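You operate a simulated robot arm through the tools that you are given. There is no shell and no other tool. Be economical: measure what you need, move in short steps, check, and stop when the job is done.

You are at the controls of a simulated robot arm. One attempt, no reset.

Task
Make the lifting eye ready: on the white line, nuts down, pin in.
Fine: turn the eye first, run both wing nuts down to their stop, push the black pin in last.

The check looks at the end state, three seconds after you hand in, the way a careful person would. Anything else that was tipped, shoved, dropped, spilled or broken makes it a failure.

Robot
A 6-joint arm with a four-finger gripper on a trunk, on a base that drives. Base frame: it is fixed to the floor where the robot stands at the start and does not move with it; the origin is under the middle of the robot, x ahead of it, y to its left, z up. Lengths are in m, angles in rad, forces in N, time in s.
Its first joint turns from -2.897 to 2.897 rad. Places, roughly: black plate pin [0.9, 0, 0.9]; lifting eye [0.8, 0, 1]; paint pot lid [1, -0.7, 0.8]; wing nut on the block side [0.7, -0.1, 0.9]; wing nut on the paper side [0.7, 0.1, 0.9]. Payload 3.43 kg.
Tool frame: the origin (TCP) lies between the finger pads and is the grasp point; the fingertips stand 0.03 m ahead of it; z points along the fingers, y is the line along which they close. Largest opening 0.12 m; the body of the gripper starts 0.085 m behind the TCP.
Orientation is told as [roll, pitch, yaw] about the base's x, y, z axes, in that order, counted from this pose: with the fingers straight down and closing along the base's y, the tool's x points along the base's -x, its y along +y and its z along -z.

Tools
- The arm moves only by the tool play_rows. Its argument "targets" is a list of rows, each a list of 3 entries, a list of its own where there are three numbers: the shift along the tool's x, y, z in mm, then the turn, a rotation vector about the tool's x, y, z in rad, then the finger opening in mm, from 0 to 120. In form: [[[dx, dy, dz], [rx, ry, rz], hand], ...]. A call has 1 to 8 rows; each row shifts and turns the commanded pose from where the row before left it, along the tool's axes as they then stand. Each row takes 0.2 s and may step no farther than 0.05 m and 0.15 rad from the row before; otherwise, or with a gripper value out of range, the whole call is refused. A pose out of reach is approached as far as the arm can. The call stops where the force on the tool passes 60 N (or 10 N more than at its start, if that is more) or the arm is blocked; 0.2 s more then pass. Each finger halts on what it meets, pressing with about 39 N; the grip force reading is that of the motor and also rises with nothing between the fingers. The clock runs only during rows and for 0.2 s after the last one: add rows that do not move to give the fingers time. It gives the time, the measured TCP pose, the force on the tool (base axes), the opening and the grip force at its end, in the units of the frame above (readings bear some noise), with the torque about the TCP (base axes, N m) and any sound that the robot's microphone picked up.
- Cameras (640 x 400 px; columns grow to the right, rows downward): "scene" is now at [-0.2066, 0.1629, 1.2667]; the picture's right is [-0.29, -0.96, 0.00], its down [-0.03, 0.00, -1.00] and it looks along [0.96, -0.29, -0.03] (base axes); focal length 286 px, centre (320, 200). "wrist" rides on the gripper at [0.072, -0.017, -0.12] in the tool frame; the picture's right is [0.23, 0.97, 0.00], its down [-0.81, 0.19, -0.55] and it looks along [-0.54, 0.13, 0.83] (tool axes); focal length 275 px, centre (320, 200). There is no depth. A picture from a camera that has moved, and an enlarged one, comes with that camera's place and axes in the base frame and with its lens.
- capture(camera): a new picture of that camera. No time passes.
- roll_base(legs): drives the robot by 1 to 6 legs, each [ahead, turn to the left] in m and rad, along the robot's own axes; the way and the turn of a leg run together, so that a leg with both is an arc; at most 1.5 m and 3.142 rad a leg. The arm and the cameras ride along, it lands a little off, and it stops where it bumps. It gives what a move gives.
- pan_tilt(pan, tilt): turns the head with the scene camera to pan (to the left, within 2.496 rad either way) and tilt (down, from -0.506 to 1.204), counted from straight ahead of the robot. It gives what a move gives.
- enlarge(camera, box): a new picture of the part [left, top, right, bottom] of that camera's present view, enlarged. No time passes.
- hand_in(): hands the job in; it is judged then, once.

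Go step by step. Nothing tells you exact positions but the pictures and the camera data: compare them with the known pose of the tool, close in by small moves and look again before you grip or let go. The budget is 120 turns and 82 pictures, counting those below and the enlarged ones. Unless the task says otherwise, let go and move clear before handing in.

The tools are called after "Request:" by a JSON object that holds its "op" and its "data". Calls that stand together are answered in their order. play_rows: Moves the arm, as the interface text tells. Its arguments: {"type":"object","properties":{"targets":{"type":"array","items":{"type":"array"}}},"required":["targets"]} The other tools are called the same way: roll_base (legs) drives the base; pan_tilt (pan, tilt) turns the head that bears the scene camera; capture (camera) takes a picture; enlarge (camera, box) takes an enlarged picture of a part of a camera's view; hand_in () hands the job in.

At the start:

```text
clock: 0.0
tcp_pos: [0.7137, -0.1502, 1.2552]
tool_rot: [0.0, 0.001, 0.0]
force: [-0.6, 0.5, -0.1]
wrist_torque: [-0.02, 0.02, -0.02]
gripper_width: 0.12
grip_force: 0.0
robot x, y, heading: [0.0023, -0.0023, -0.002]
head pan, tilt: [-0.295, 0.016]
```

scene: 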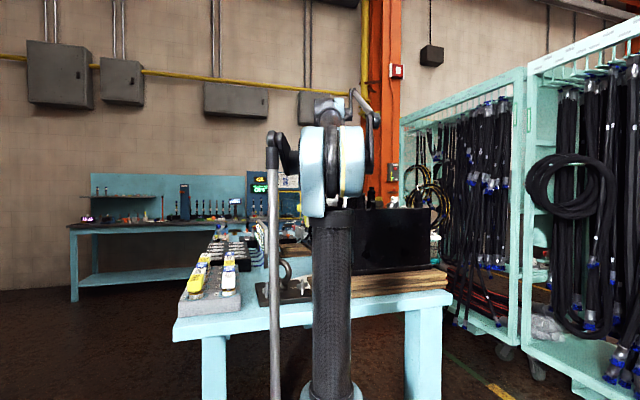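
wrist: 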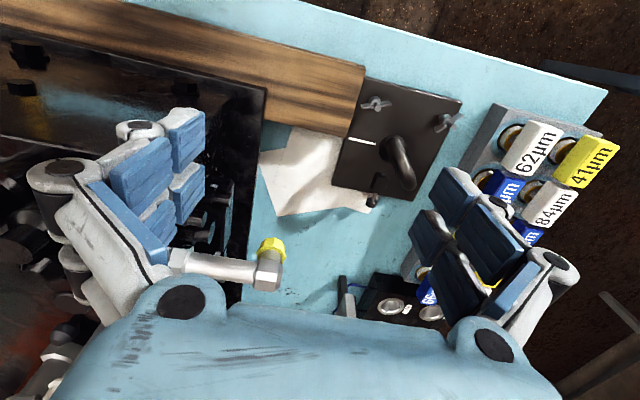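

The wrist picture shows a dark plate with an eye, two wing nuts, a white line and a pin. I'll look closer at it before moving.

Request:
{"op": "enlarge", "data": {"camera": "wrist", "box": [320, 60, 480, 220]}}

Request:
{"op": "pan_tilt", "data": {"pan": 0.1, "tilt": 0.35}}

Request:
{"op": "capture", "data": {"camera": "scene"}}

```text
2.50 times, centred on (400, 140) of wrist
camera zoom: at [0.6426, -0.1678, 1.3746], right [-0.23, 0.97, 0.0], down [0.81, 0.19, 0.55], along [0.54, 0.13, -0.83], focal length 688 px, centre (120, 350)
```

zoom: 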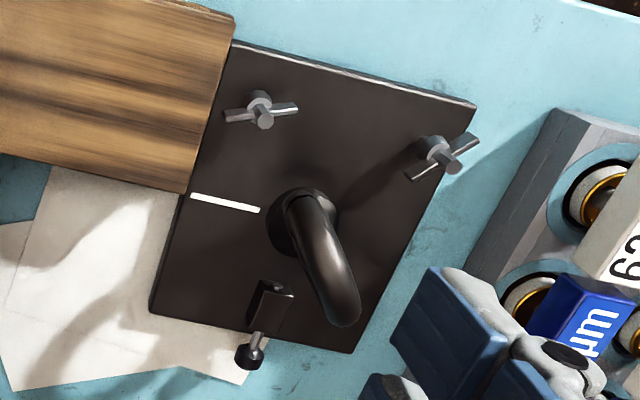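

```text
clock: 0.9
tcp_pos: [0.6983, -0.1503, 1.2637]
tool_rot: [0.0, -0.01, -0.001]
force: [0.1, -1.0, 0.0]
wrist_torque: [-0.01, 0.01, 0.0]
gripper_width: 0.1201
grip_force: 0.0
robot x, y, heading: [0.0017, -0.0034, 0.0]
head pan, tilt: [0.099, 0.351]
```

```text
78 pictures are left
camera scene: at [-0.2008, 0.1984, 1.2357], right [0.1, -1.0, 0.0], down [-0.35, -0.03, -0.93], along [0.93, 0.09, -0.36], focal length 286 px, centre (320, 200)
```

scene: 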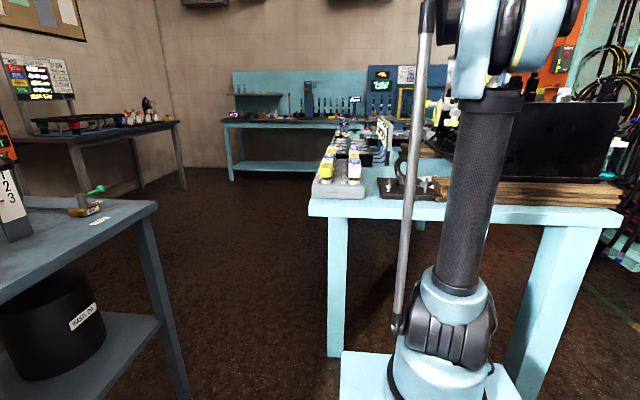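

Plate roughly at x 0.72–0.95, eye near (0.82, 0.02), nuts near (0.745, -0.04) and (0.743, 0.10), pin at the far edge near (0.95, 0.02). I'll bring the wrist camera closer above the plate, staying well above the eye.

Request:
{"op": "play_rows", "data": {"targets": [[[0, 30, 25], [0, 0, 0], 120], [[0, 30, 25], [0, 0, 0], 120], [[0, 30, 25], [0, 0, 0], 120], [[0, 30, 25], [0, 0, 0], 120], [[0, 30, 25], [0, 0, 0], 120], [[0, 0, 0], [0, 0, 0], 120]]}}

Request:
{"op": "capture", "data": {"camera": "wrist"}}

Request:
{"op": "enlarge", "data": {"camera": "scene", "box": [300, 120, 460, 220]}}

```text
clock: 2.3
tcp_pos: [0.7012, -0.0002, 1.138]
tool_rot: [0.001, -0.01, 0.001]
force: [-0.2, -0.6, -0.5]
wrist_torque: [-0.02, 0.02, -0.01]
gripper_width: 0.1199
grip_force: 0.2
robot x, y, heading: [0.0015, 0.0011, -0.0]
head pan, tilt: [0.099, 0.351]
```

```text
77 pictures are left
camera wrist: at [0.6278, -0.0171, 1.257], right [-0.23, 0.97, 0.0], down [0.8, 0.19, 0.56], along [0.55, 0.13, -0.83], focal length 275 px, centre (320, 200)
```

wrist: 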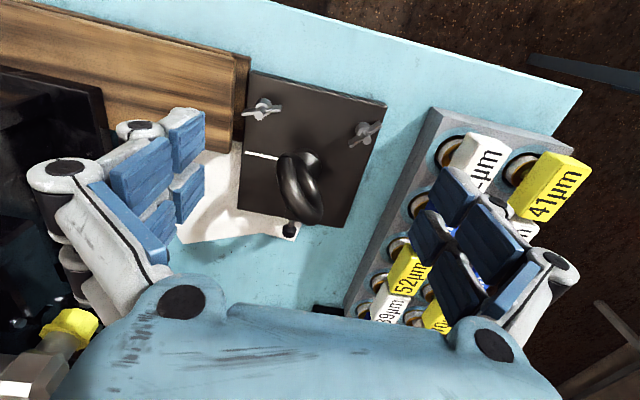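

```text
4.00 times, centred on (380, 170) of scene
camera zoom: at [-0.2009, 0.1985, 1.2356], right [0.1, -1.0, 0.0], down [-0.35, -0.03, -0.93], along [0.93, 0.09, -0.36], focal length 1145 px, centre (80, 320)
```

zoom: 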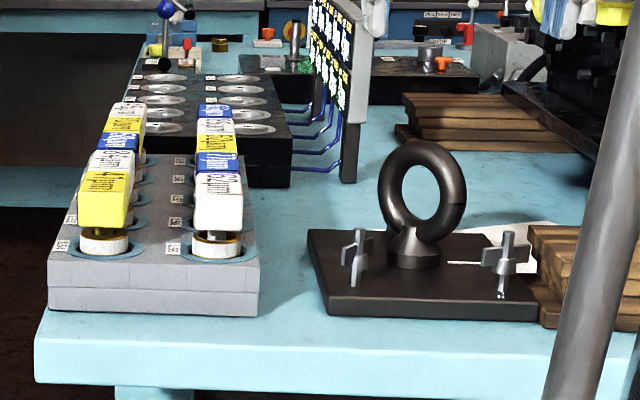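

The scene view shows the eye ring upright and both nuts raised on their studs. Now a close look from the wrist.

Request:
{"op": "enlarge", "data": {"camera": "wrist", "box": [230, 60, 400, 250]}}

Request:
{"op": "enlarge", "data": {"camera": "scene", "box": [374, 150, 444, 206]}}

```text
2.11 times, centred on (315, 155) of wrist
camera zoom: at [0.6278, -0.0171, 1.257], right [-0.23, 0.97, 0.0], down [0.8, 0.19, 0.56], along [0.55, 0.13, -0.83], focal length 580 px, centre (330, 295)
```

zoom: 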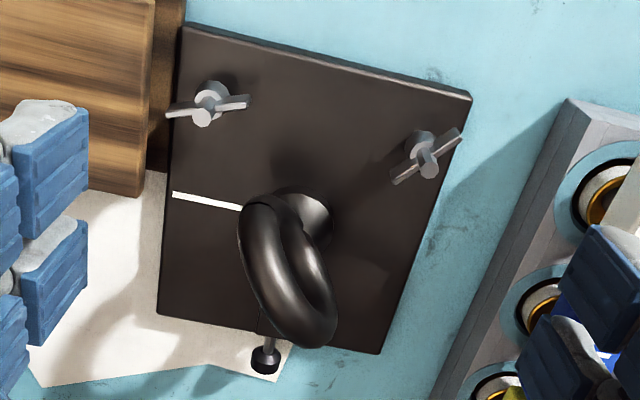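

```text
7.14 times, centred on (409, 178) of scene
camera zoom: at [-0.2009, 0.1985, 1.2356], right [0.1, -1.0, 0.0], down [-0.35, -0.03, -0.93], along [0.93, 0.09, -0.36], focal length 2045 px, centre (-316, 357)
```

zoom: 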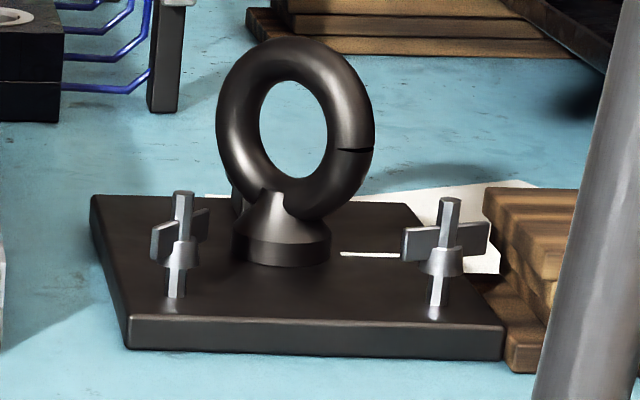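

Triangulating: plate top z≈0.918, eye axis ≈(0.803, 0), ring top ≈1.02, nuts ≈(0.731, ±0.06), white line along y at x≈0.80 on the -y side. The ring (with a notch on its -y side) stands about 48° off it, so it needs a counter-clockwise turn. I'll hover above the eye and line the fingers up across the ring.

Request:
{"op": "play_rows", "data": {"targets": [[[-34, 0, 0], [0, 0, 0], 120], [[-34, 0, 0], [0, 0, 0], 120], [[-33, 0, 0], [0, 0, 0], 120], [[0, 0, 0], [0, 0, -0.145], 120], [[0, 0, 0], [0, 0, -0.145], 120], [[0, 0, 0], [0, 0, -0.145], 120], [[0, 0, 0], [0, 0, -0.145], 120], [[0, 0, 0], [0, 0, -0.145], 120]]}}

Request:
{"op": "capture", "data": {"camera": "wrist"}}

Request:
{"op": "enlarge", "data": {"camera": "scene", "box": [354, 100, 474, 206]}}

```text
clock: 4.1
tcp_pos: [0.8017, -0.0003, 1.139]
tool_rot: [-0.007, -0.009, 0.729]
force: [0.1, 0.5, 0.7]
wrist_torque: [0.0, 0.0, 0.0]
gripper_width: 0.12
grip_force: 0.0
robot x, y, heading: [-0.0, -0.0036, -0.008]
head pan, tilt: [0.099, 0.351]
```

```text
73 pictures are left
camera wrist: at [0.7577, -0.0609, 1.2586], right [-0.82, 0.57, -0.01], down [0.47, 0.68, 0.56], along [0.33, 0.45, -0.83], focal length 275 px, centre (320, 200)
```

wrist: 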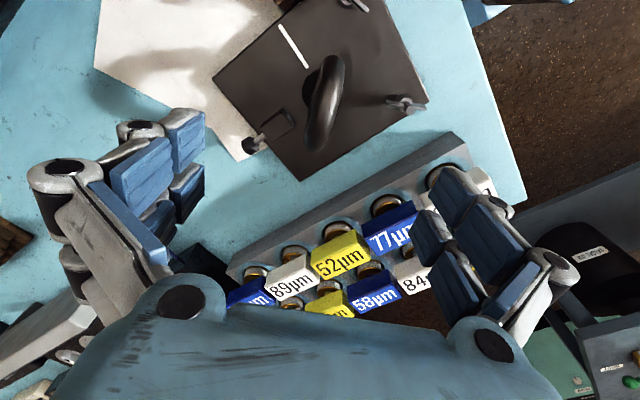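

```text
3.77 times, centred on (414, 153) of scene
camera zoom: at [-0.2008, 0.1985, 1.2356], right [0.1, -1.0, 0.0], down [-0.35, -0.03, -0.93], along [0.93, 0.09, -0.36], focal length 1081 px, centre (-35, 377)
```

zoom: 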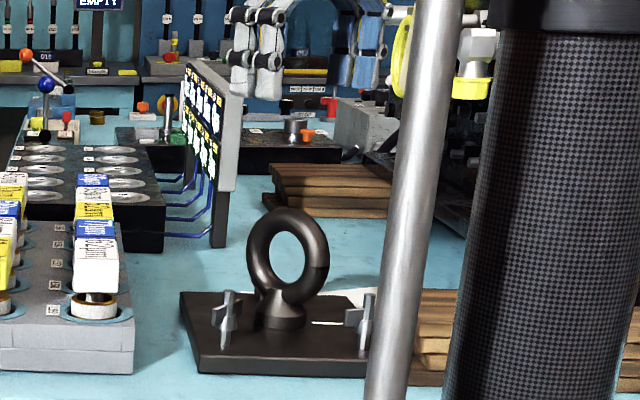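

Fingers hover above the eye and roughly across it; I'll enlarge to measure the ring's angle.

Request:
{"op": "enlarge", "data": {"camera": "wrist", "box": [240, 10, 430, 170]}}

```text
2.50 times, centred on (335, 90) of wrist
camera zoom: at [0.7577, -0.0609, 1.2586], right [-0.82, 0.57, -0.01], down [0.47, 0.68, 0.56], along [0.33, 0.45, -0.83], focal length 688 px, centre (282, 475)
```

zoom: 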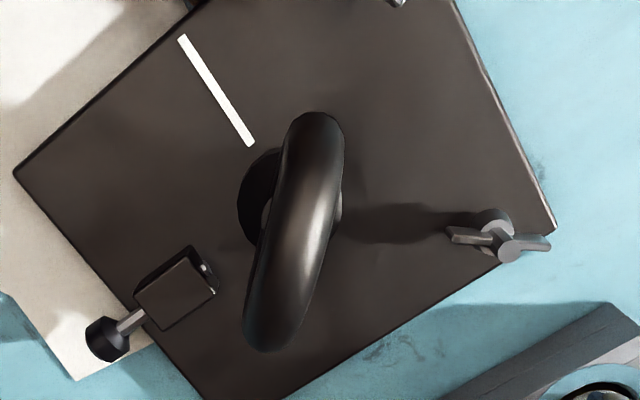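

Ring measured: centred at (0.801, 0.000), plane at 41°, white line at 90° along y. The fingers are square across it, so I'll descend around the top of the ring and close in.

Request:
{"op": "play_rows", "data": {"targets": [[[0, 0, 40], [0, 0, 0], 120], [[0, 0, 40], [0, 0, 0], 120], [[0, 0, 35], [0, 0, 0], 90], [[0, 0, 20], [0, 0, 0], 60], [[0, 0, 0], [0, 0, 0], 40], [[0, 0, 0], [0, 0, 0], 40]]}}

Request:
{"op": "capture", "data": {"camera": "wrist"}}

Request:
{"op": "enlarge", "data": {"camera": "scene", "box": [354, 130, 454, 206]}}

```text
clock: 5.5
tcp_pos: [0.8028, -0.0019, 1.0044]
tool_rot: [-0.007, -0.01, 0.726]
force: [-0.5, 0.7, 0.0]
wrist_torque: [-0.01, 0.01, 0.02]
gripper_width: 0.04
grip_force: 0.1
robot x, y, heading: [-0.0004, 0.0018, 0.0]
head pan, tilt: [0.099, 0.351]
```

```text
70 pictures are left
camera wrist: at [0.7587, -0.0609, 1.1245], right [-0.82, 0.58, -0.01], down [0.47, 0.68, 0.56], along [0.33, 0.45, -0.83], focal length 275 px, centre (320, 200)
```

wrist: 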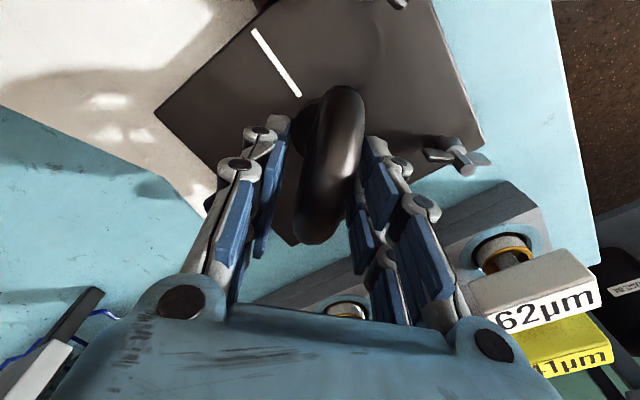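

```text
5.26 times, centred on (404, 168) of scene
camera zoom: at [-0.2008, 0.1985, 1.2356], right [0.1, -1.0, 0.0], down [-0.35, -0.03, -0.93], along [0.93, 0.09, -0.36], focal length 1507 px, centre (-122, 368)
```

zoom: 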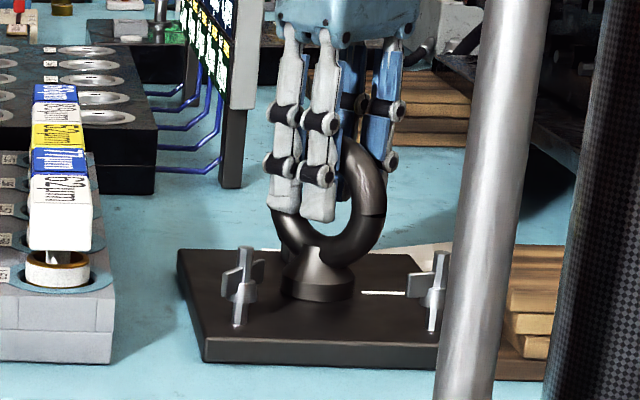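

The fingers straddle the ring's top almost centred. I'll close on it and watch the force.

Request:
{"op": "play_rows", "data": {"targets": [[[0, 0, 0], [0, 0, 0], 25], [[0, 0, 0], [0, 0, 0], 10], [[0, 0, 0], [0, 0, 0], 10]]}}

```text
clock: 6.3
tcp_pos: [0.8007, 0.0008, 1.0055]
tool_rot: [-0.005, -0.008, 0.725]
force: [-29.2, 22.0, -17.5]
wrist_torque: [0.4, -0.23, -0.08]
gripper_width: 0.0204
grip_force: 44.7
robot x, y, heading: [0.0011, -0.0001, 0.004]
head pan, tilt: [0.099, 0.351]
```

Gripped (20 mm tube), but with a side load of ~36 N, so the grasp is slightly off-centre. I'll relieve it with a small shift.

Request:
{"op": "play_rows", "data": {"targets": [[[0, 2, 0], [0, 0, 0], 10], [[0, 0, 0], [0, 0, 0], 10]]}}

```text
clock: 6.9
tcp_pos: [0.8014, 0.0009, 1.0057]
tool_rot: [-0.01, -0.008, 0.724]
force: [-12.9, 10.9, -2.9]
wrist_torque: [-0.67, 0.89, 0.01]
gripper_width: 0.0207
grip_force: 45.2
robot x, y, heading: [0.0011, 0.0002, 0.001]
head pan, tilt: [0.099, 0.351]
```

Request:
{"op": "play_rows", "data": {"targets": [[[0, 1, 0], [0, 0, 0], 10], [[0, 0, 0], [0, 0, -0.06], 10], [[0, 0, 0], [0, 0, -0.08], 10]]}}

```text
clock: 7.7
tcp_pos: [0.8012, 0.0001, 1.0045]
tool_rot: [-0.01, -0.008, 0.866]
force: [6.0, -6.8, 20.3]
wrist_torque: [0.5, -0.4, -0.02]
gripper_width: 0.0209
grip_force: 44.9
robot x, y, heading: [0.0024, 0.0032, -0.002]
head pan, tilt: [0.099, 0.351]
```

Request:
{"op": "play_rows", "data": {"targets": [[[0, 0, 0], [0, 0, -0.12], 10], [[0, 0, 0], [0, 0, -0.12], 10], [[0, 0, 0], [0, 0, -0.12], 10]]}}

Request:
{"op": "enlarge", "data": {"camera": "scene", "box": [354, 130, 454, 206]}}

```text
clock: 8.5
tcp_pos: [0.7997, 0.0022, 1.0028]
tool_rot: [-0.01, -0.004, 1.227]
force: [9.4, -5.1, 24.4]
wrist_torque: [0.64, -0.29, -0.03]
gripper_width: 0.0207
grip_force: 44.8
robot x, y, heading: [-0.0006, -0.0005, 0.001]
head pan, tilt: [0.099, 0.351]
```

```text
5.26 times, centred on (404, 168) of scene
camera zoom: at [-0.2012, 0.1983, 1.2356], right [0.1, -1.0, 0.0], down [-0.35, -0.03, -0.93], along [0.93, 0.09, -0.36], focal length 1507 px, centre (-122, 368)
```

zoom: 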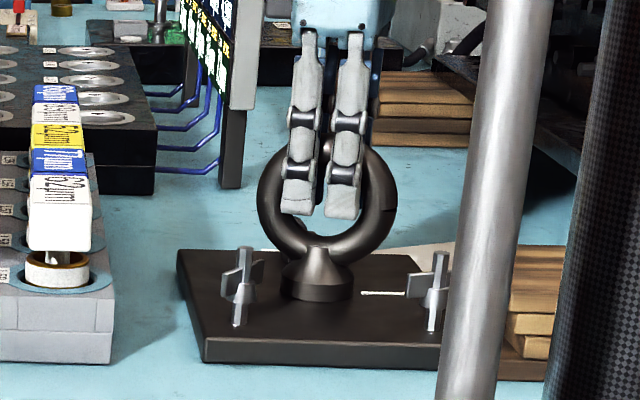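

The ring follows the hand and opens up toward the line. I'll turn the remaining 0.344 rad.

Request:
{"op": "play_rows", "data": {"targets": [[[0, 0, 0], [0, 0, -0.115], 10], [[0, 0, 0], [0, 0, -0.115], 10], [[0, 0, 0], [0, 0, -0.114], 10], [[0, 0, 0], [0, 0, 0], 10]]}}

Request:
{"op": "capture", "data": {"camera": "wrist"}}

```text
clock: 9.5
tcp_pos: [0.7998, 0.0024, 1.0047]
tool_rot: [-0.011, 0.0, 1.57]
force: [4.8, -4.6, 15.8]
wrist_torque: [0.91, -0.04, 0.03]
gripper_width: 0.021
grip_force: 45.4
robot x, y, heading: [0.0013, -0.0008, 0.001]
head pan, tilt: [0.099, 0.351]
```

```text
67 pictures are left
camera wrist: at [0.8155, -0.0703, 1.1244], right [-0.97, -0.23, -0.01], down [-0.2, 0.81, 0.55], along [-0.12, 0.54, -0.83], focal length 275 px, centre (320, 200)
```

wrist: 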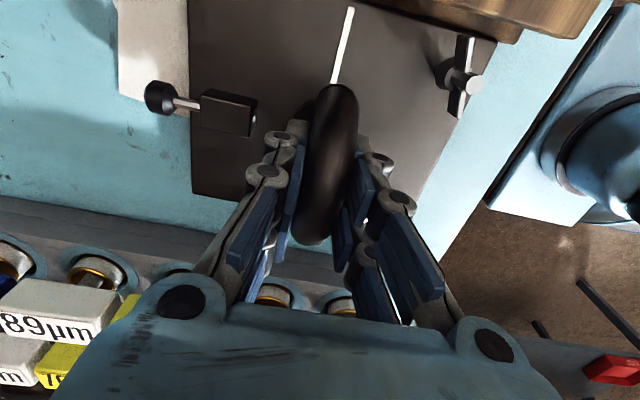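

The ring now lies along the line. I'll open the fingers, rise, and measure.

Request:
{"op": "play_rows", "data": {"targets": [[[0, 0, 0], [0, 0, 0], 45], [[0, 0, 0], [0, 0, 0], 60], [[0, 0, -30], [0, 0, 0], 60], [[0, 0, -40], [0, 0, 0], 60], [[0, 0, -30], [0, 0, 0], 100], [[0, 0, 0], [0, 0, 0], 120]]}}

Request:
{"op": "enlarge", "data": {"camera": "wrist", "box": [220, 0, 420, 160]}}

Request:
{"op": "enlarge", "data": {"camera": "scene", "box": [364, 150, 444, 206]}}

```text
clock: 10.9
tcp_pos: [0.8, 0.0009, 1.1031]
tool_rot: [-0.011, 0.001, 1.568]
force: [0.7, 0.7, 0.4]
wrist_torque: [0.02, 0.01, 0.02]
gripper_width: 0.1199
grip_force: 0.0
robot x, y, heading: [0.0003, 0.0022, 0.002]
head pan, tilt: [0.099, 0.351]
```

```text
2.50 times, centred on (320, 80) of wrist
camera zoom: at [0.8154, -0.0697, 1.2236], right [-0.97, -0.23, -0.01], down [-0.2, 0.81, 0.55], along [-0.12, 0.54, -0.83], focal length 688 px, centre (320, 500)
```

zoom: 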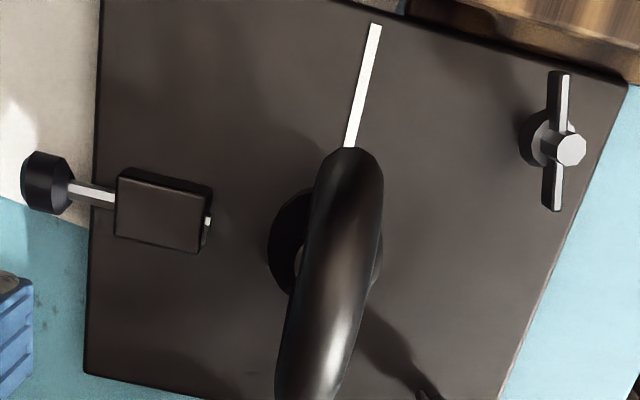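

```text
7.14 times, centred on (404, 178) of scene
camera zoom: at [-0.2008, 0.1985, 1.2356], right [0.1, -1.0, 0.0], down [-0.35, -0.03, -0.93], along [0.93, 0.09, -0.36], focal length 2045 px, centre (-280, 357)
```

zoom: 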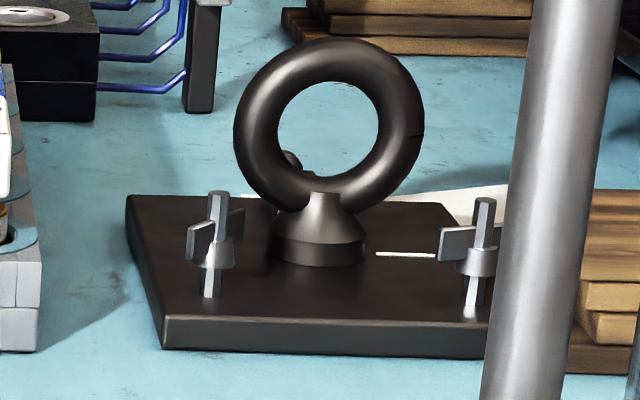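

The ring looks aligned; I'll verify with a view including the whole ring.

Request:
{"op": "enlarge", "data": {"camera": "wrist", "box": [280, 50, 380, 190]}}

```text
2.86 times, centred on (330, 120) of wrist
camera zoom: at [0.8154, -0.0697, 1.2236], right [-0.97, -0.23, -0.01], down [-0.2, 0.81, 0.55], along [-0.12, 0.54, -0.83], focal length 786 px, centre (291, 429)
```

zoom: 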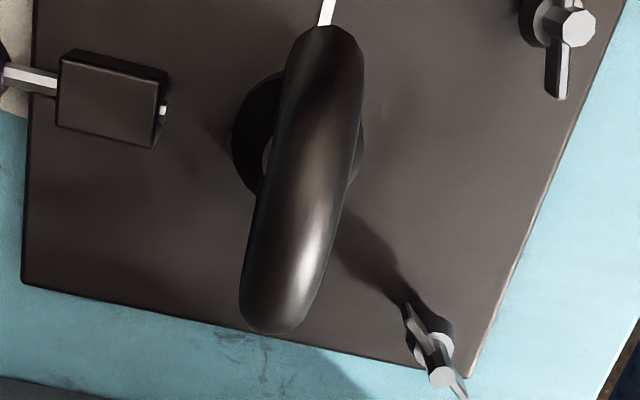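

The ring is aligned to within about a degree. Next the +y nut at ≈(0.729, 0.061), wings at ≈135°, span ≈42 mm; the other nut sits only ~25 mm from the wood, so I'll learn the thread on this one first. Hover above it with the fingers along the wings.

Request:
{"op": "play_rows", "data": {"targets": [[[0, 0, 0], [0, 0, 0.13], 120], [[0, 0, 0], [0, 0, 0.13], 100], [[0, 0, 0], [0, 0, 0.13], 80], [[0, 0, 0], [0, 0, 0.13], 70], [[0, 0, 0], [0, 0, 0.13], 64], [[0, 0, 0], [0, 0, 0.133], 64], [[4, 46, 0], [0, 0, 0], 64], [[4, 46, 0], [0, 0, 0], 64]]}}

Request:
{"op": "play_rows", "data": {"targets": [[[0, 0, 40], [0, 0, 0], 64], [[0, 0, 30], [0, 0, 0], 64], [[0, 0, 0], [0, 0, 0], 64]]}}

Request:
{"op": "capture", "data": {"camera": "wrist"}}

Request:
{"op": "enlarge", "data": {"camera": "wrist", "box": [240, 50, 400, 190]}}

Request:
{"op": "enlarge", "data": {"camera": "scene", "box": [364, 140, 444, 206]}}

```text
clock: 12.7
tcp_pos: [0.7289, 0.0598, 1.1036]
tool_rot: [-0.01, -0.007, 0.785]
force: [0.2, -0.4, 0.3]
wrist_torque: [-0.03, 0.02, 0.01]
gripper_width: 0.0641
grip_force: 0.1
robot x, y, heading: [0.001, -0.0009, -0.001]
head pan, tilt: [0.099, 0.351]
```

```text
clock: 13.5
tcp_pos: [0.7282, 0.0617, 1.0341]
tool_rot: [-0.007, -0.007, 0.786]
force: [0.2, -0.2, -0.5]
wrist_torque: [0.03, -0.01, 0.02]
gripper_width: 0.0638
grip_force: 0.1
robot x, y, heading: [-0.0011, 0.0002, 0.0]
head pan, tilt: [0.099, 0.351]
```

```text
63 pictures are left
camera wrist: at [0.688, -0.0011, 1.1526], right [-0.85, 0.52, -0.01], down [0.43, 0.71, 0.56], along [0.3, 0.47, -0.83], focal length 275 px, centre (320, 200)
```

wrist: 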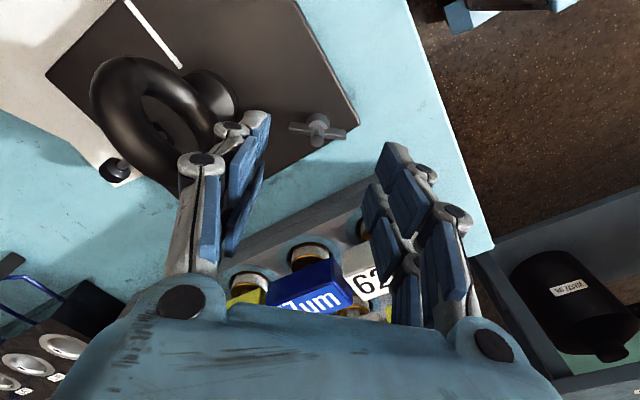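

```text
2.86 times, centred on (320, 120) of wrist
camera zoom: at [0.688, -0.0011, 1.1526], right [-0.85, 0.52, -0.01], down [0.43, 0.71, 0.56], along [0.3, 0.47, -0.83], focal length 786 px, centre (320, 429)
```

zoom: 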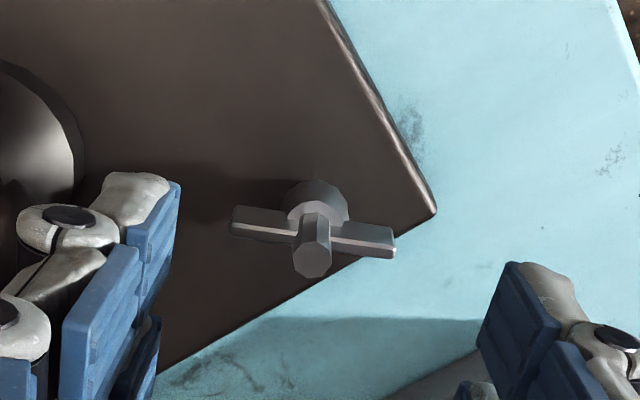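

```text
6.06 times, centred on (404, 173) of scene
camera zoom: at [-0.2009, 0.1985, 1.2356], right [0.1, -0.99, 0.0], down [-0.35, -0.03, -0.93], along [0.93, 0.09, -0.36], focal length 1736 px, centre (-189, 364)
```

zoom: 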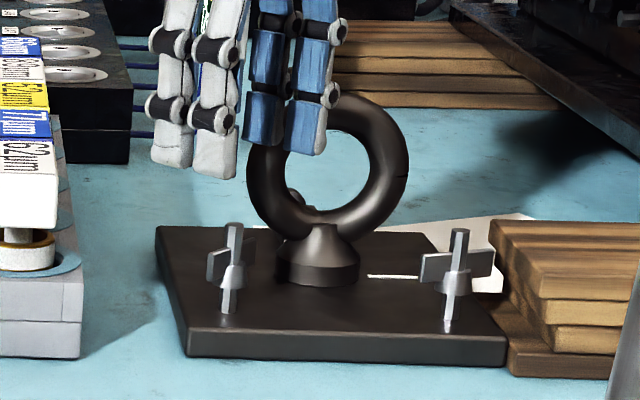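

Nut refined to (0.730, 0.060) with the wings at 141°. I'll align the yaw, descend around it with the tips staying clear of the plate, and close on the wing ends.

Request:
{"op": "play_rows", "data": {"targets": [[[0, -2.5, 0], [0, 0, -0.115], 64], [[0, 0, 40], [0, 0, 0], 64], [[0, 0, 34], [0, 0, 0], 60], [[0, 0, 0], [0, 0, 0], 52], [[0, 0, 0], [0, 0, 0], 52]]}}

Request:
{"op": "enlarge", "data": {"camera": "scene", "box": [364, 140, 444, 206]}}

Request:
{"op": "enlarge", "data": {"camera": "wrist", "box": [220, 70, 420, 210]}}

```text
clock: 14.7
tcp_pos: [0.7324, 0.0595, 0.9583]
tool_rot: [-0.008, -0.007, 0.901]
force: [-0.9, 0.5, -0.2]
wrist_torque: [0.01, -0.01, -0.01]
gripper_width: 0.0519
grip_force: 0.0
robot x, y, heading: [-0.0006, -0.0004, -0.001]
head pan, tilt: [0.099, 0.351]
```

```text
6.06 times, centred on (404, 173) of scene
camera zoom: at [-0.2009, 0.1985, 1.2356], right [0.1, -1.0, 0.0], down [-0.35, -0.03, -0.93], along [0.93, 0.09, -0.36], focal length 1736 px, centre (-189, 364)
```

zoom: 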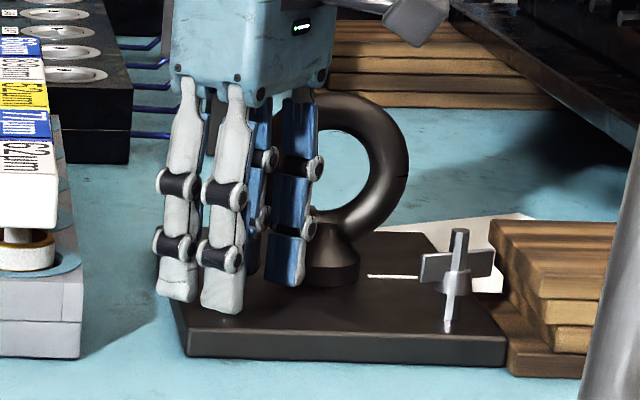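

```text
2.86 times, centred on (320, 140) of wrist
camera zoom: at [0.6991, -0.0077, 1.0786], right [-0.91, 0.42, -0.01], down [0.35, 0.76, 0.56], along [0.24, 0.5, -0.83], focal length 786 px, centre (320, 371)
```

zoom: 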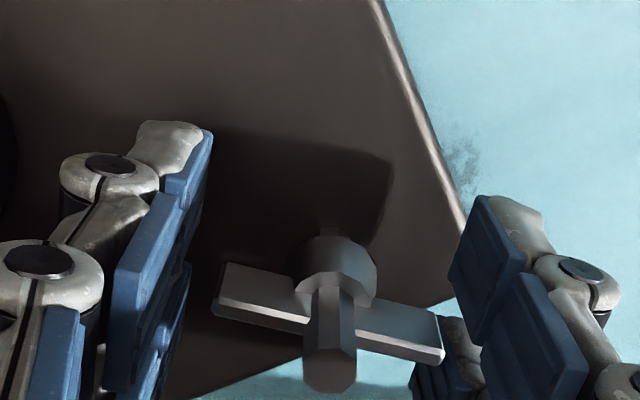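

Wing ends lie centred between the fingers. Closing on them.

Request:
{"op": "play_rows", "data": {"targets": [[[0, 0, 0], [0, 0, 0], 45], [[0, 0, 0], [0, 0, 0], 36], [[0, 0, 0], [0, 0, 0], 34], [[0, 0, 0], [0, 0, 0], 34]]}}

Request:
{"op": "enlarge", "data": {"camera": "wrist", "box": [220, 70, 420, 210]}}

```text
clock: 15.7
tcp_pos: [0.7321, 0.0586, 0.9585]
tool_rot: [-0.008, -0.008, 0.902]
force: [0.3, 0.3, -0.1]
wrist_torque: [0.03, 0.0, 0.0]
gripper_width: 0.0342
grip_force: 0.1
robot x, y, heading: [0.002, 0.0004, -0.0]
head pan, tilt: [0.099, 0.351]
```

```text
2.86 times, centred on (320, 140) of wrist
camera zoom: at [0.6991, -0.0077, 1.0787], right [-0.91, 0.42, -0.01], down [0.35, 0.76, 0.56], along [0.24, 0.5, -0.83], focal length 786 px, centre (320, 371)
```

zoom: 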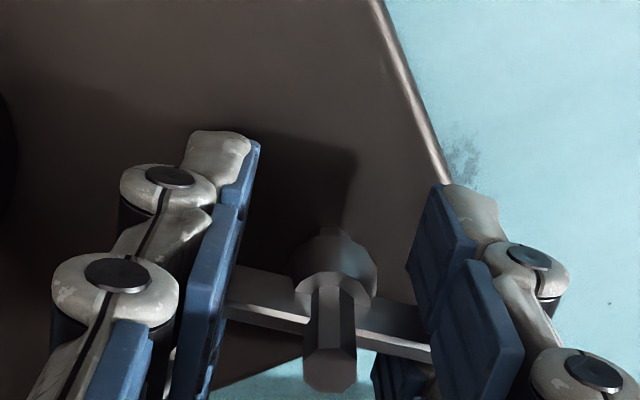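

At 34 mm there is still no contact: the wing sits in the gap between the finger columns, which is a good wrench in itself. I'll turn clockwise a little and see whether the nut follows.

Request:
{"op": "play_rows", "data": {"targets": [[[0, 0, 0], [0, 0, 0.12], 30], [[0, 0, 0], [0, 0, 0.12], 30], [[0, 0, 0], [0, 0, 0.12], 30], [[0, 0, 0], [0, 0, 0.12], 30]]}}

Request:
{"op": "enlarge", "data": {"camera": "wrist", "box": [220, 70, 420, 210]}}

Request:
{"op": "enlarge", "data": {"camera": "scene", "box": [364, 140, 444, 206]}}

```text
clock: 16.7
tcp_pos: [0.7318, 0.058, 0.959]
tool_rot: [-0.006, -0.01, 0.417]
force: [-10.4, -3.6, -2.6]
wrist_torque: [-0.12, 0.21, 0.02]
gripper_width: 0.0301
grip_force: 0.3
robot x, y, heading: [0.0031, 0.0009, -0.005]
head pan, tilt: [0.099, 0.351]
```

```text
2.86 times, centred on (320, 140) of wrist
camera zoom: at [0.6716, 0.0138, 1.0786], right [-0.61, 0.8, -0.01], down [0.66, 0.51, 0.56], along [0.45, 0.34, -0.83], focal length 786 px, centre (320, 371)
```

zoom: 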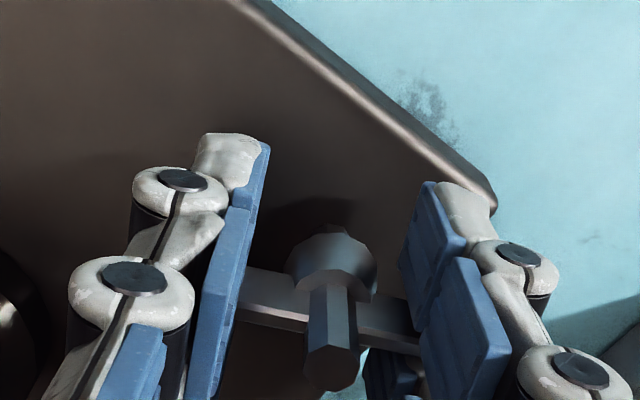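

```text
6.06 times, centred on (404, 173) of scene
camera zoom: at [-0.2012, 0.1984, 1.2356], right [0.1, -1.0, 0.0], down [-0.35, -0.03, -0.93], along [0.93, 0.09, -0.36], focal length 1736 px, centre (-189, 364)
```

zoom: 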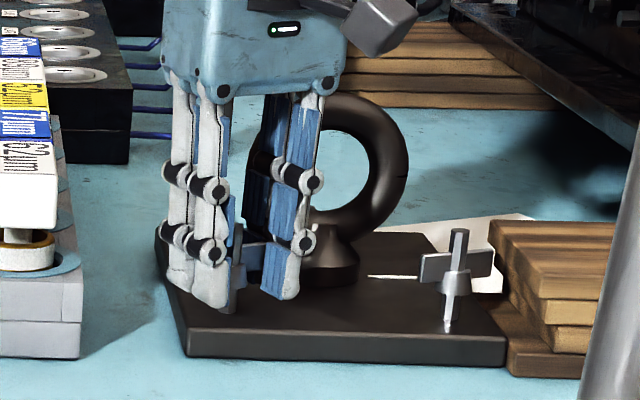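

The nut follows the fingers. I'll trim the centring slightly and keep turning clockwise.

Request:
{"op": "play_rows", "data": {"targets": [[[1.5, 1, 0], [0, 0, 0.1], 30], [[0, 0, 0], [0, 0, 0.14], 30], [[0, 0, 0], [0, 0, 0.14], 30], [[0, 0, 0], [0, 0, 0.14], 30], [[0, 0, 0], [0, 0, 0.14], 30], [[0, 0, 0], [0, 0, 0.14], 30], [[0, 0, 0], [0, 0, 0.14], 30], [[0, 0, 0], [0, 0, 0.14], 30]]}}

Request:
{"op": "play_rows", "data": {"targets": [[[0, 0, 0], [0, 0, 0.14], 30], [[0, 0, 0], [0, 0, 0.14], 30], [[0, 0, 0], [0, 0, 0.14], 30], [[0, 0, 0], [0, 0, 0.14], 30], [[0, 0, 0], [0, 0, 0.14], 30], [[0, 0, 0], [0, 0, 0.14], 30], [[0, 0, 0], [0, 0, 0.14], 30], [[0, 0, 0], [0, 0, 0.14], 30]]}}

Request:
{"op": "capture", "data": {"camera": "wrist"}}

Request:
{"op": "enlarge", "data": {"camera": "scene", "box": [364, 140, 444, 206]}}

```text
clock: 18.5
tcp_pos: [0.7293, 0.0585, 0.9602]
tool_rot: [0.007, -0.009, -0.661]
force: [-7.8, 3.0, -2.4]
wrist_torque: [0.03, 0.18, -0.02]
gripper_width: 0.0303
grip_force: 0.4
robot x, y, heading: [-0.004, 0.0002, 0.008]
head pan, tilt: [0.099, 0.351]
```

```text
clock: 20.3
tcp_pos: [0.7299, 0.0601, 0.9598]
tool_rot: [0.012, 0.002, -1.764]
force: [2.8, 8.2, 5.7]
wrist_torque: [-0.31, -0.58, 15.56]
gripper_width: 0.0292
grip_force: 0.1
robot x, y, heading: [-0.0024, -0.0021, 0.001]
head pan, tilt: [0.099, 0.351]
```

```text
55 pictures are left
camera wrist: at [0.726, 0.1333, 1.0791], right [1.0, 0.04, 0.01], down [0.03, -0.83, 0.55], along [0.03, -0.55, -0.83], focal length 275 px, centre (320, 200)
```

wrist: 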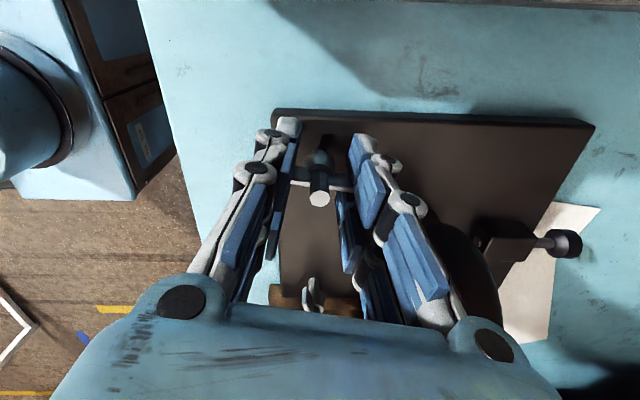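

```text
6.06 times, centred on (404, 173) of scene
camera zoom: at [-0.2009, 0.1987, 1.2355], right [0.1, -0.99, 0.0], down [-0.35, -0.03, -0.93], along [0.93, 0.09, -0.36], focal length 1736 px, centre (-189, 364)
```

zoom: 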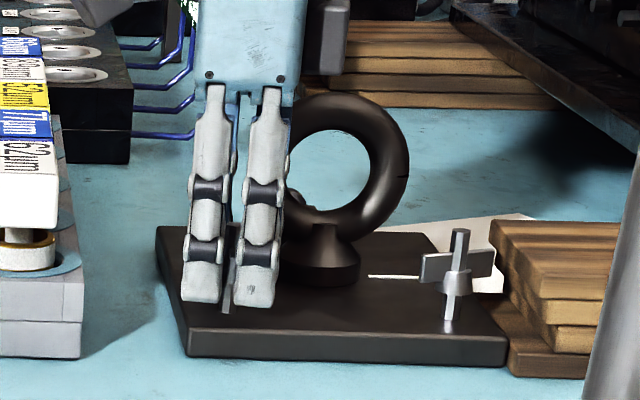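

A pure torque of 15.6 N·m appeared about the stud: the nut seems to have hit its stop. I'll back off to relieve it, then look.

Request:
{"op": "play_rows", "data": {"targets": [[[0, 0, 0], [0, 0, -0.06], 30]]}}

Request:
{"op": "enlarge", "data": {"camera": "wrist", "box": [240, 100, 420, 220]}}

```text
clock: 20.7
tcp_pos: [0.7303, 0.06, 0.9606]
tool_rot: [0.013, 0.003, -1.71]
force: [4.1, 16.8, 6.8]
wrist_torque: [-0.04, -0.84, 10.28]
gripper_width: 0.0293
grip_force: 0.2
robot x, y, heading: [-0.0002, -0.0024, 0.001]
head pan, tilt: [0.099, 0.351]
```

```text
3.33 times, centred on (330, 160) of wrist
camera zoom: at [0.7222, 0.1329, 1.0791], right [1.0, 0.09, 0.01], down [0.07, -0.83, 0.55], along [0.06, -0.55, -0.83], focal length 918 px, centre (287, 333)
```

zoom: 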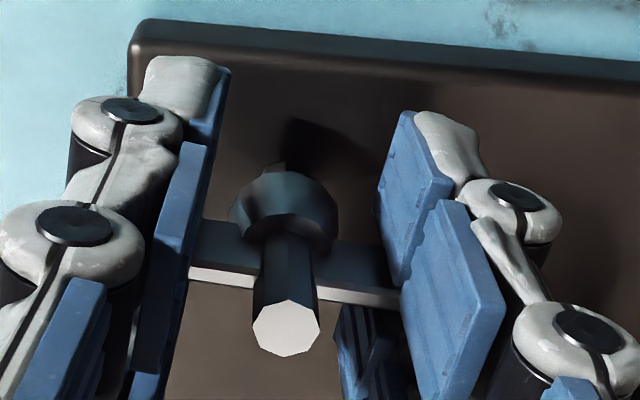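

Request:
{"op": "play_rows", "data": {"targets": [[[0, 0, 0], [0, 0, -0.11], 30], [[0, 0, 0], [0, 0, 0], 30]]}}

```text
clock: 21.3
tcp_pos: [0.7309, 0.0598, 0.959]
tool_rot: [0.011, 0.001, -1.61]
force: [4.4, 26.0, 10.4]
wrist_torque: [0.42, -0.13, 0.98]
gripper_width: 0.0296
grip_force: 0.0
robot x, y, heading: [-0.0014, 0.0, -0.002]
head pan, tilt: [0.099, 0.351]
```

Request:
{"op": "play_rows", "data": {"targets": [[[0, 0, 0], [0, 0, 0], 50], [[0, 0, 0], [0, 0, 0], 60], [[0, 0, -30], [0, 0, 0], 60], [[0, 0, -40], [0, 0, 0], 60], [[0, 0, -40], [0, 0, 0], 60], [[0, 0, 0], [0, 0, 0], 60]]}}

Request:
{"op": "enlarge", "data": {"camera": "scene", "box": [364, 150, 444, 206]}}

Request:
{"op": "enlarge", "data": {"camera": "wrist", "box": [240, 40, 440, 180]}}

```text
clock: 22.7
tcp_pos: [0.7298, 0.0591, 1.0706]
tool_rot: [0.01, 0.002, -1.609]
force: [-0.4, -0.6, -0.1]
wrist_torque: [0.0, 0.05, 0.01]
gripper_width: 0.0598
grip_force: 0.1
robot x, y, heading: [-0.0016, 0.0029, 0.001]
head pan, tilt: [0.099, 0.351]
```

```text
7.14 times, centred on (404, 178) of scene
camera zoom: at [-0.2009, 0.1985, 1.2356], right [0.1, -1.0, 0.0], down [-0.35, -0.03, -0.93], along [0.93, 0.09, -0.36], focal length 2045 px, centre (-280, 357)
```

zoom: 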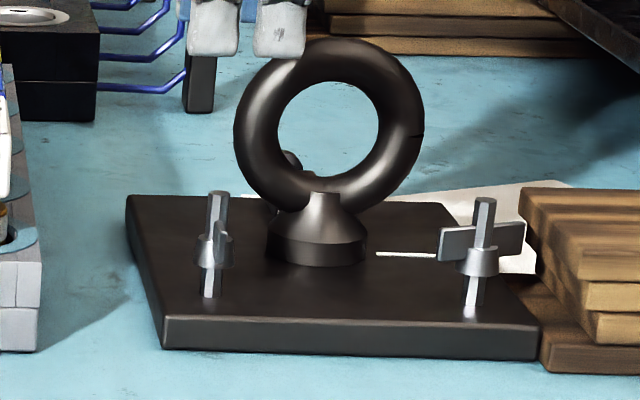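

```text
2.86 times, centred on (340, 110) of wrist
camera zoom: at [0.7133, 0.1306, 1.189], right [0.98, 0.19, 0.01], down [0.15, -0.82, 0.55], along [0.12, -0.54, -0.83], focal length 786 px, centre (263, 457)
```

zoom: 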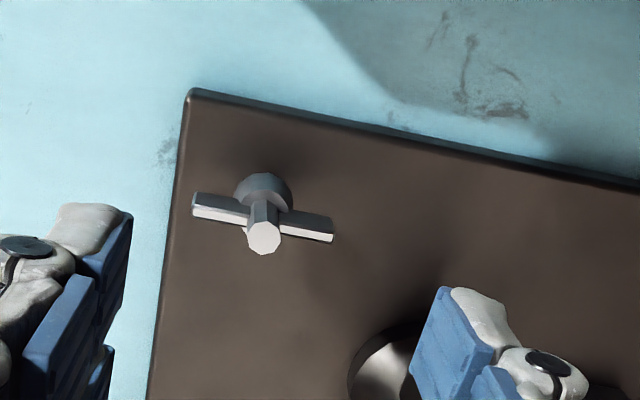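

The torque was real but the nut looks barely lower. I'll zoom in on it to measure its height against the untouched one.

Request:
{"op": "enlarge", "data": {"camera": "scene", "box": [380, 172, 400, 192]}}

Request:
{"op": "enlarge", "data": {"camera": "scene", "box": [415, 172, 445, 192]}}

```text
16.00 times, centred on (390, 182) of scene
camera zoom: at [-0.2009, 0.1985, 1.2356], right [0.1, -1.0, 0.0], down [-0.35, -0.03, -0.93], along [0.93, 0.09, -0.36], focal length 4582 px, centre (-800, 488)
```

zoom: 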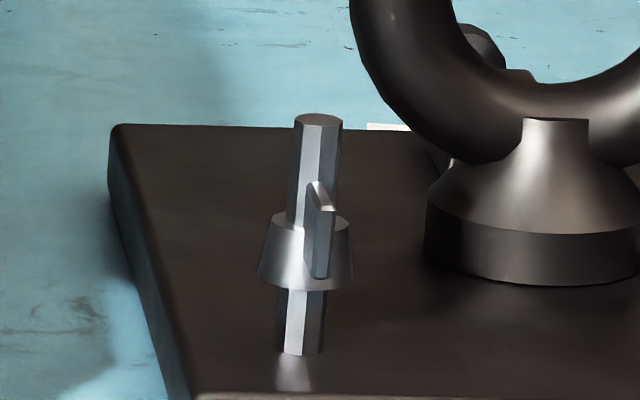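

```text
16.00 times, centred on (430, 182) of scene
camera zoom: at [-0.2009, 0.1985, 1.2356], right [0.1, -1.0, 0.0], down [-0.35, -0.03, -0.93], along [0.93, 0.09, -0.36], focal length 4582 px, centre (-1440, 488)
```

zoom: 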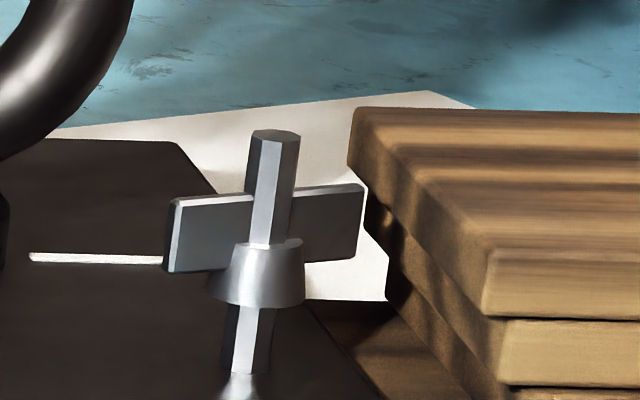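

The nut has hardly dropped (gap under it still ≈14 mm), so that torque may rather be a wrist joint limit. I'll test in free air by turning a little further.

Request:
{"op": "play_rows", "data": {"targets": [[[0, 0, 0], [0, 0, 0.1], 60], [[0, 0, 0], [0, 0, 0.1], 60]]}}

```text
clock: 23.3
tcp_pos: [0.7279, 0.0588, 1.0707]
tool_rot: [0.01, 0.001, -1.809]
force: [0.7, 1.1, -0.8]
wrist_torque: [-0.01, 0.02, 0.02]
gripper_width: 0.0598
grip_force: 0.1
robot x, y, heading: [0.0016, 0.0028, -0.001]
head pan, tilt: [0.099, 0.351]
```

No joint limit, so the nut itself resisted clockwise. I'll try counter-clockwise for a good stroke and compare heights, to learn which way the thread runs.

Request:
{"op": "play_rows", "data": {"targets": [[[0, 0, 0], [0, 0, -0.1], 60], [[1.2, 1.5, 0], [0, 0, -0.1], 60], [[0, 0, 40], [0, 0, 0], 60], [[0, 0, 40], [0, 0, 0], 60], [[0, 0, 30], [0, 0, 0], 60], [[0, 0, 0], [0, 0, 0], 30], [[0, 0, 0], [0, 0, 0], 30]]}}

Request:
{"op": "play_rows", "data": {"targets": [[[0, 0, 0], [0, 0, -0.14], 30], [[0, 0, 0], [0, 0, -0.14], 30], [[0, 0, 0], [0, 0, -0.14], 30], [[0, 0, 0], [0, 0, -0.14], 30], [[0, 0, 0], [0, 0, -0.14], 30], [[0, 0, 0], [0, 0, -0.14], 30]]}}

Request:
{"op": "play_rows", "data": {"targets": [[[0, 0, 0], [0, 0, -0.14], 30], [[0, 0, 0], [0, 0, -0.14], 30], [[0, 0, 0], [0, 0, -0.14], 30], [[0, 0, 0], [0, 0, -0.14], 30], [[0, 0, 0], [0, 0, -0.14], 30], [[0, 0, 0], [0, 0, -0.14], 30]]}}

```text
clock: 24.9
tcp_pos: [0.7286, 0.0596, 0.9601]
tool_rot: [0.01, 0.0, -1.608]
force: [-29.2, -2.9, 0.1]
wrist_torque: [-0.14, 0.79, 0.0]
gripper_width: 0.0421
grip_force: 45.2
robot x, y, heading: [0.0001, 0.0015, 0.003]
head pan, tilt: [0.099, 0.351]
```

```text
clock: 26.3
tcp_pos: [0.732, 0.0589, 0.9594]
tool_rot: [0.007, -0.01, -0.769]
force: [-31.1, -17.6, -7.1]
wrist_torque: [0.01, 1.08, 0.04]
gripper_width: 0.042
grip_force: 44.6
robot x, y, heading: [0.0013, -0.001, 0.002]
head pan, tilt: [0.099, 0.351]
```

```text
clock: 27.7
tcp_pos: [0.7309, 0.061, 0.9606]
tool_rot: [0.0, -0.013, 0.073]
force: [-9.1, -7.8, 4.9]
wrist_torque: [0.11, -0.39, -0.01]
gripper_width: 0.0419
grip_force: 45.0
robot x, y, heading: [-0.0008, 0.0018, -0.003]
head pan, tilt: [0.099, 0.351]
```

Request:
{"op": "enlarge", "data": {"camera": "scene", "box": [380, 172, 400, 192]}}

Request:
{"op": "enlarge", "data": {"camera": "wrist", "box": [240, 70, 420, 210]}}

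```text
16.00 times, centred on (390, 182) of scene
camera zoom: at [-0.2013, 0.1982, 1.2356], right [0.1, -1.0, 0.0], down [-0.35, -0.03, -0.93], along [0.93, 0.09, -0.36], focal length 4582 px, centre (-800, 488)
```

zoom: 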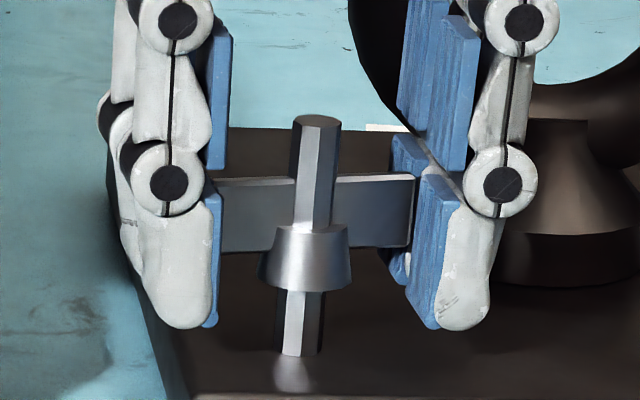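

```text
2.86 times, centred on (330, 140) of wrist
camera zoom: at [0.6602, 0.0382, 1.0788], right [-0.3, 0.95, 0.0], down [0.79, 0.25, 0.56], along [0.54, 0.17, -0.83], focal length 786 px, centre (291, 371)
```

zoom: 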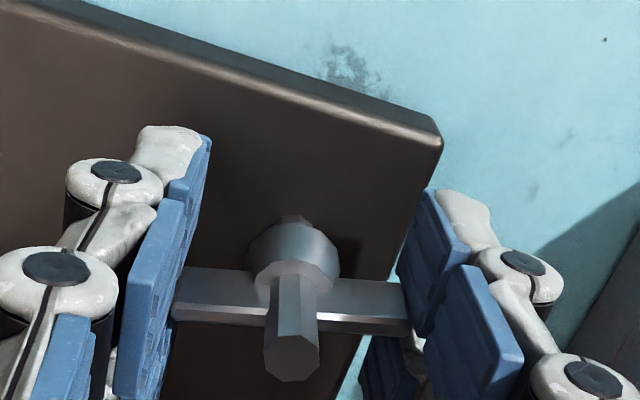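

Now the wing ends are gripped firmly (42 mm) and turn freely counter-clockwise. I'll continue this way to get enough travel to see the height change.

Request:
{"op": "play_rows", "data": {"targets": [[[0, 0, 0], [0, 0, -0.15], 30], [[0, 0, 0], [0, 0, -0.15], 30], [[0, 0, 0], [0, 0, -0.15], 30], [[0, 0, 0], [0, 0, -0.15], 30], [[0, 0, 0], [0, 0, -0.15], 30], [[0, 0, 0], [0, 0, -0.15], 30], [[0, 0, 0], [0, 0, -0.15], 30], [[0, 0, 0], [0, 0, -0.15], 30]]}}

Request:
{"op": "play_rows", "data": {"targets": [[[0, 0, 0], [0, 0, -0.15], 30], [[0, 0, 0], [0, 0, -0.15], 30], [[0, 0, 0], [0, 0, -0.15], 30], [[0, 0, 0], [0, 0, -0.15], 30], [[0, 0, 0], [0, 0, -0.15], 30], [[0, 0, 0], [0, 0, -0.15], 30], [[0, 0, 0], [0, 0, 0], 30]]}}

Request:
{"op": "enlarge", "data": {"camera": "scene", "box": [380, 172, 400, 192]}}

```text
clock: 29.5
tcp_pos: [0.73, 0.0611, 0.9592]
tool_rot: [-0.01, -0.004, 1.274]
force: [-35.0, 25.9, -7.6]
wrist_torque: [1.32, 0.49, -0.09]
gripper_width: 0.0419
grip_force: 44.7
robot x, y, heading: [-0.0025, -0.0039, 0.002]
head pan, tilt: [0.099, 0.351]
```

```text
clock: 30.8
tcp_pos: [0.7334, 0.0606, 0.9609]
tool_rot: [-0.036, 0.001, 1.694]
force: [123.3, 36.5, -154.4]
wrist_torque: [-2.46, 2.61, -49.5]
gripper_width: 0.021
grip_force: 0.0
robot x, y, heading: [0.0001, -0.0012, -0.001]
head pan, tilt: [0.099, 0.351]
stopped in row 6: the force on the tool passed its limit at 62 N (the readings are from after the stop); the commanded pose is now the measured one
```

```text
16.00 times, centred on (390, 182) of scene
camera zoom: at [-0.191, 0.2, 1.2371], right [0.1, -1.0, 0.0], down [-0.36, -0.04, -0.93], along [0.93, 0.09, -0.36], focal length 4582 px, centre (-800, 488)
```

zoom: 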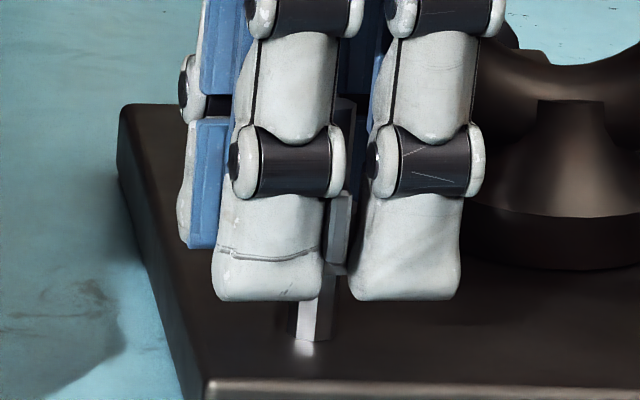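

Large forces: something blocked the hand and the fingers slipped. I'll open at once, rise, and inspect.

Request:
{"op": "play_rows", "data": {"targets": [[[0, 0, 0], [0, 0, 0], 40], [[0, 0, 0], [0, 0, 0], 60]]}}

Request:
{"op": "capture", "data": {"camera": "wrist"}}

Request:
{"op": "capture", "data": {"camera": "scene"}}

```text
clock: 31.1
tcp_pos: [0.7276, 0.0603, 0.9631]
tool_rot: [-0.06, -0.002, 1.661]
force: [160.1, 12.0, -235.4]
wrist_torque: [0.67, -0.22, -4.32]
gripper_width: 0.0271
grip_force: 0.2
robot x, y, heading: [0.0025, 0.0018, -0.002]
head pan, tilt: [0.099, 0.351]
stopped in row 1: the arm was blocked; the commanded pose is now the measured one
```

```text
45 pictures are left
camera wrist: at [0.7442, -0.0106, 1.0832], right [-0.95, -0.32, -0.06], down [-0.3, 0.79, 0.54], along [-0.12, 0.53, -0.84], focal length 275 px, centre (320, 200)
```

wrist: 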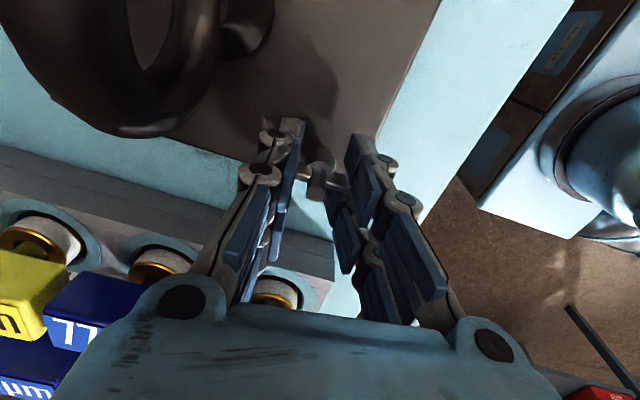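

```text
44 pictures are left
camera scene: at [-0.1862, 0.2001, 1.2378], right [0.1, -1.0, 0.0], down [-0.37, -0.04, -0.93], along [0.93, 0.09, -0.37], focal length 286 px, centre (320, 200)
```

scene: 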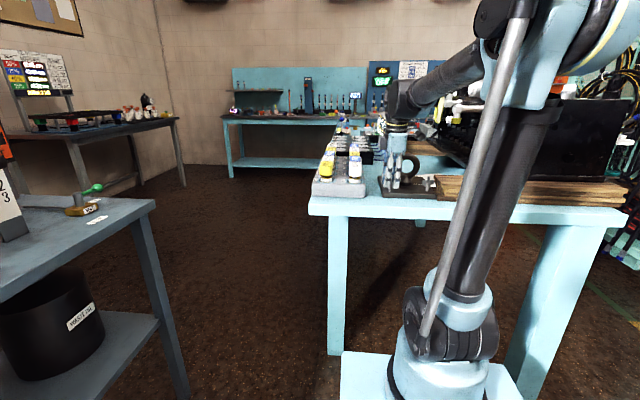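

The hand is wedged around the nut, with the load pulling it down. I'll keep opening gently without moving to relax it.

Request:
{"op": "play_rows", "data": {"targets": [[[0, 0, 0], [0, 0, 0], 45]]}}

Request:
{"op": "play_rows", "data": {"targets": [[[0, 0, 0], [0, 0, 0], 55]]}}

```text
clock: 31.6
tcp_pos: [0.722, 0.0595, 0.9668]
tool_rot: [-0.056, -0.001, 1.652]
force: [117.5, 38.9, -177.4]
wrist_torque: [-5.34, 1.97, -40.26]
gripper_width: 0.0368
grip_force: 0.0
robot x, y, heading: [-0.0014, -0.001, 0.003]
head pan, tilt: [0.099, 0.351]
```

```text
clock: 31.9
tcp_pos: [0.7177, 0.0601, 0.9693]
tool_rot: [-0.054, 0.002, 1.662]
force: [76.5, -10.0, -126.2]
wrist_torque: [-0.51, 0.24, -6.49]
gripper_width: 0.0402
grip_force: 0.0
robot x, y, heading: [-0.0009, -0.002, -0.003]
head pan, tilt: [0.099, 0.351]
```

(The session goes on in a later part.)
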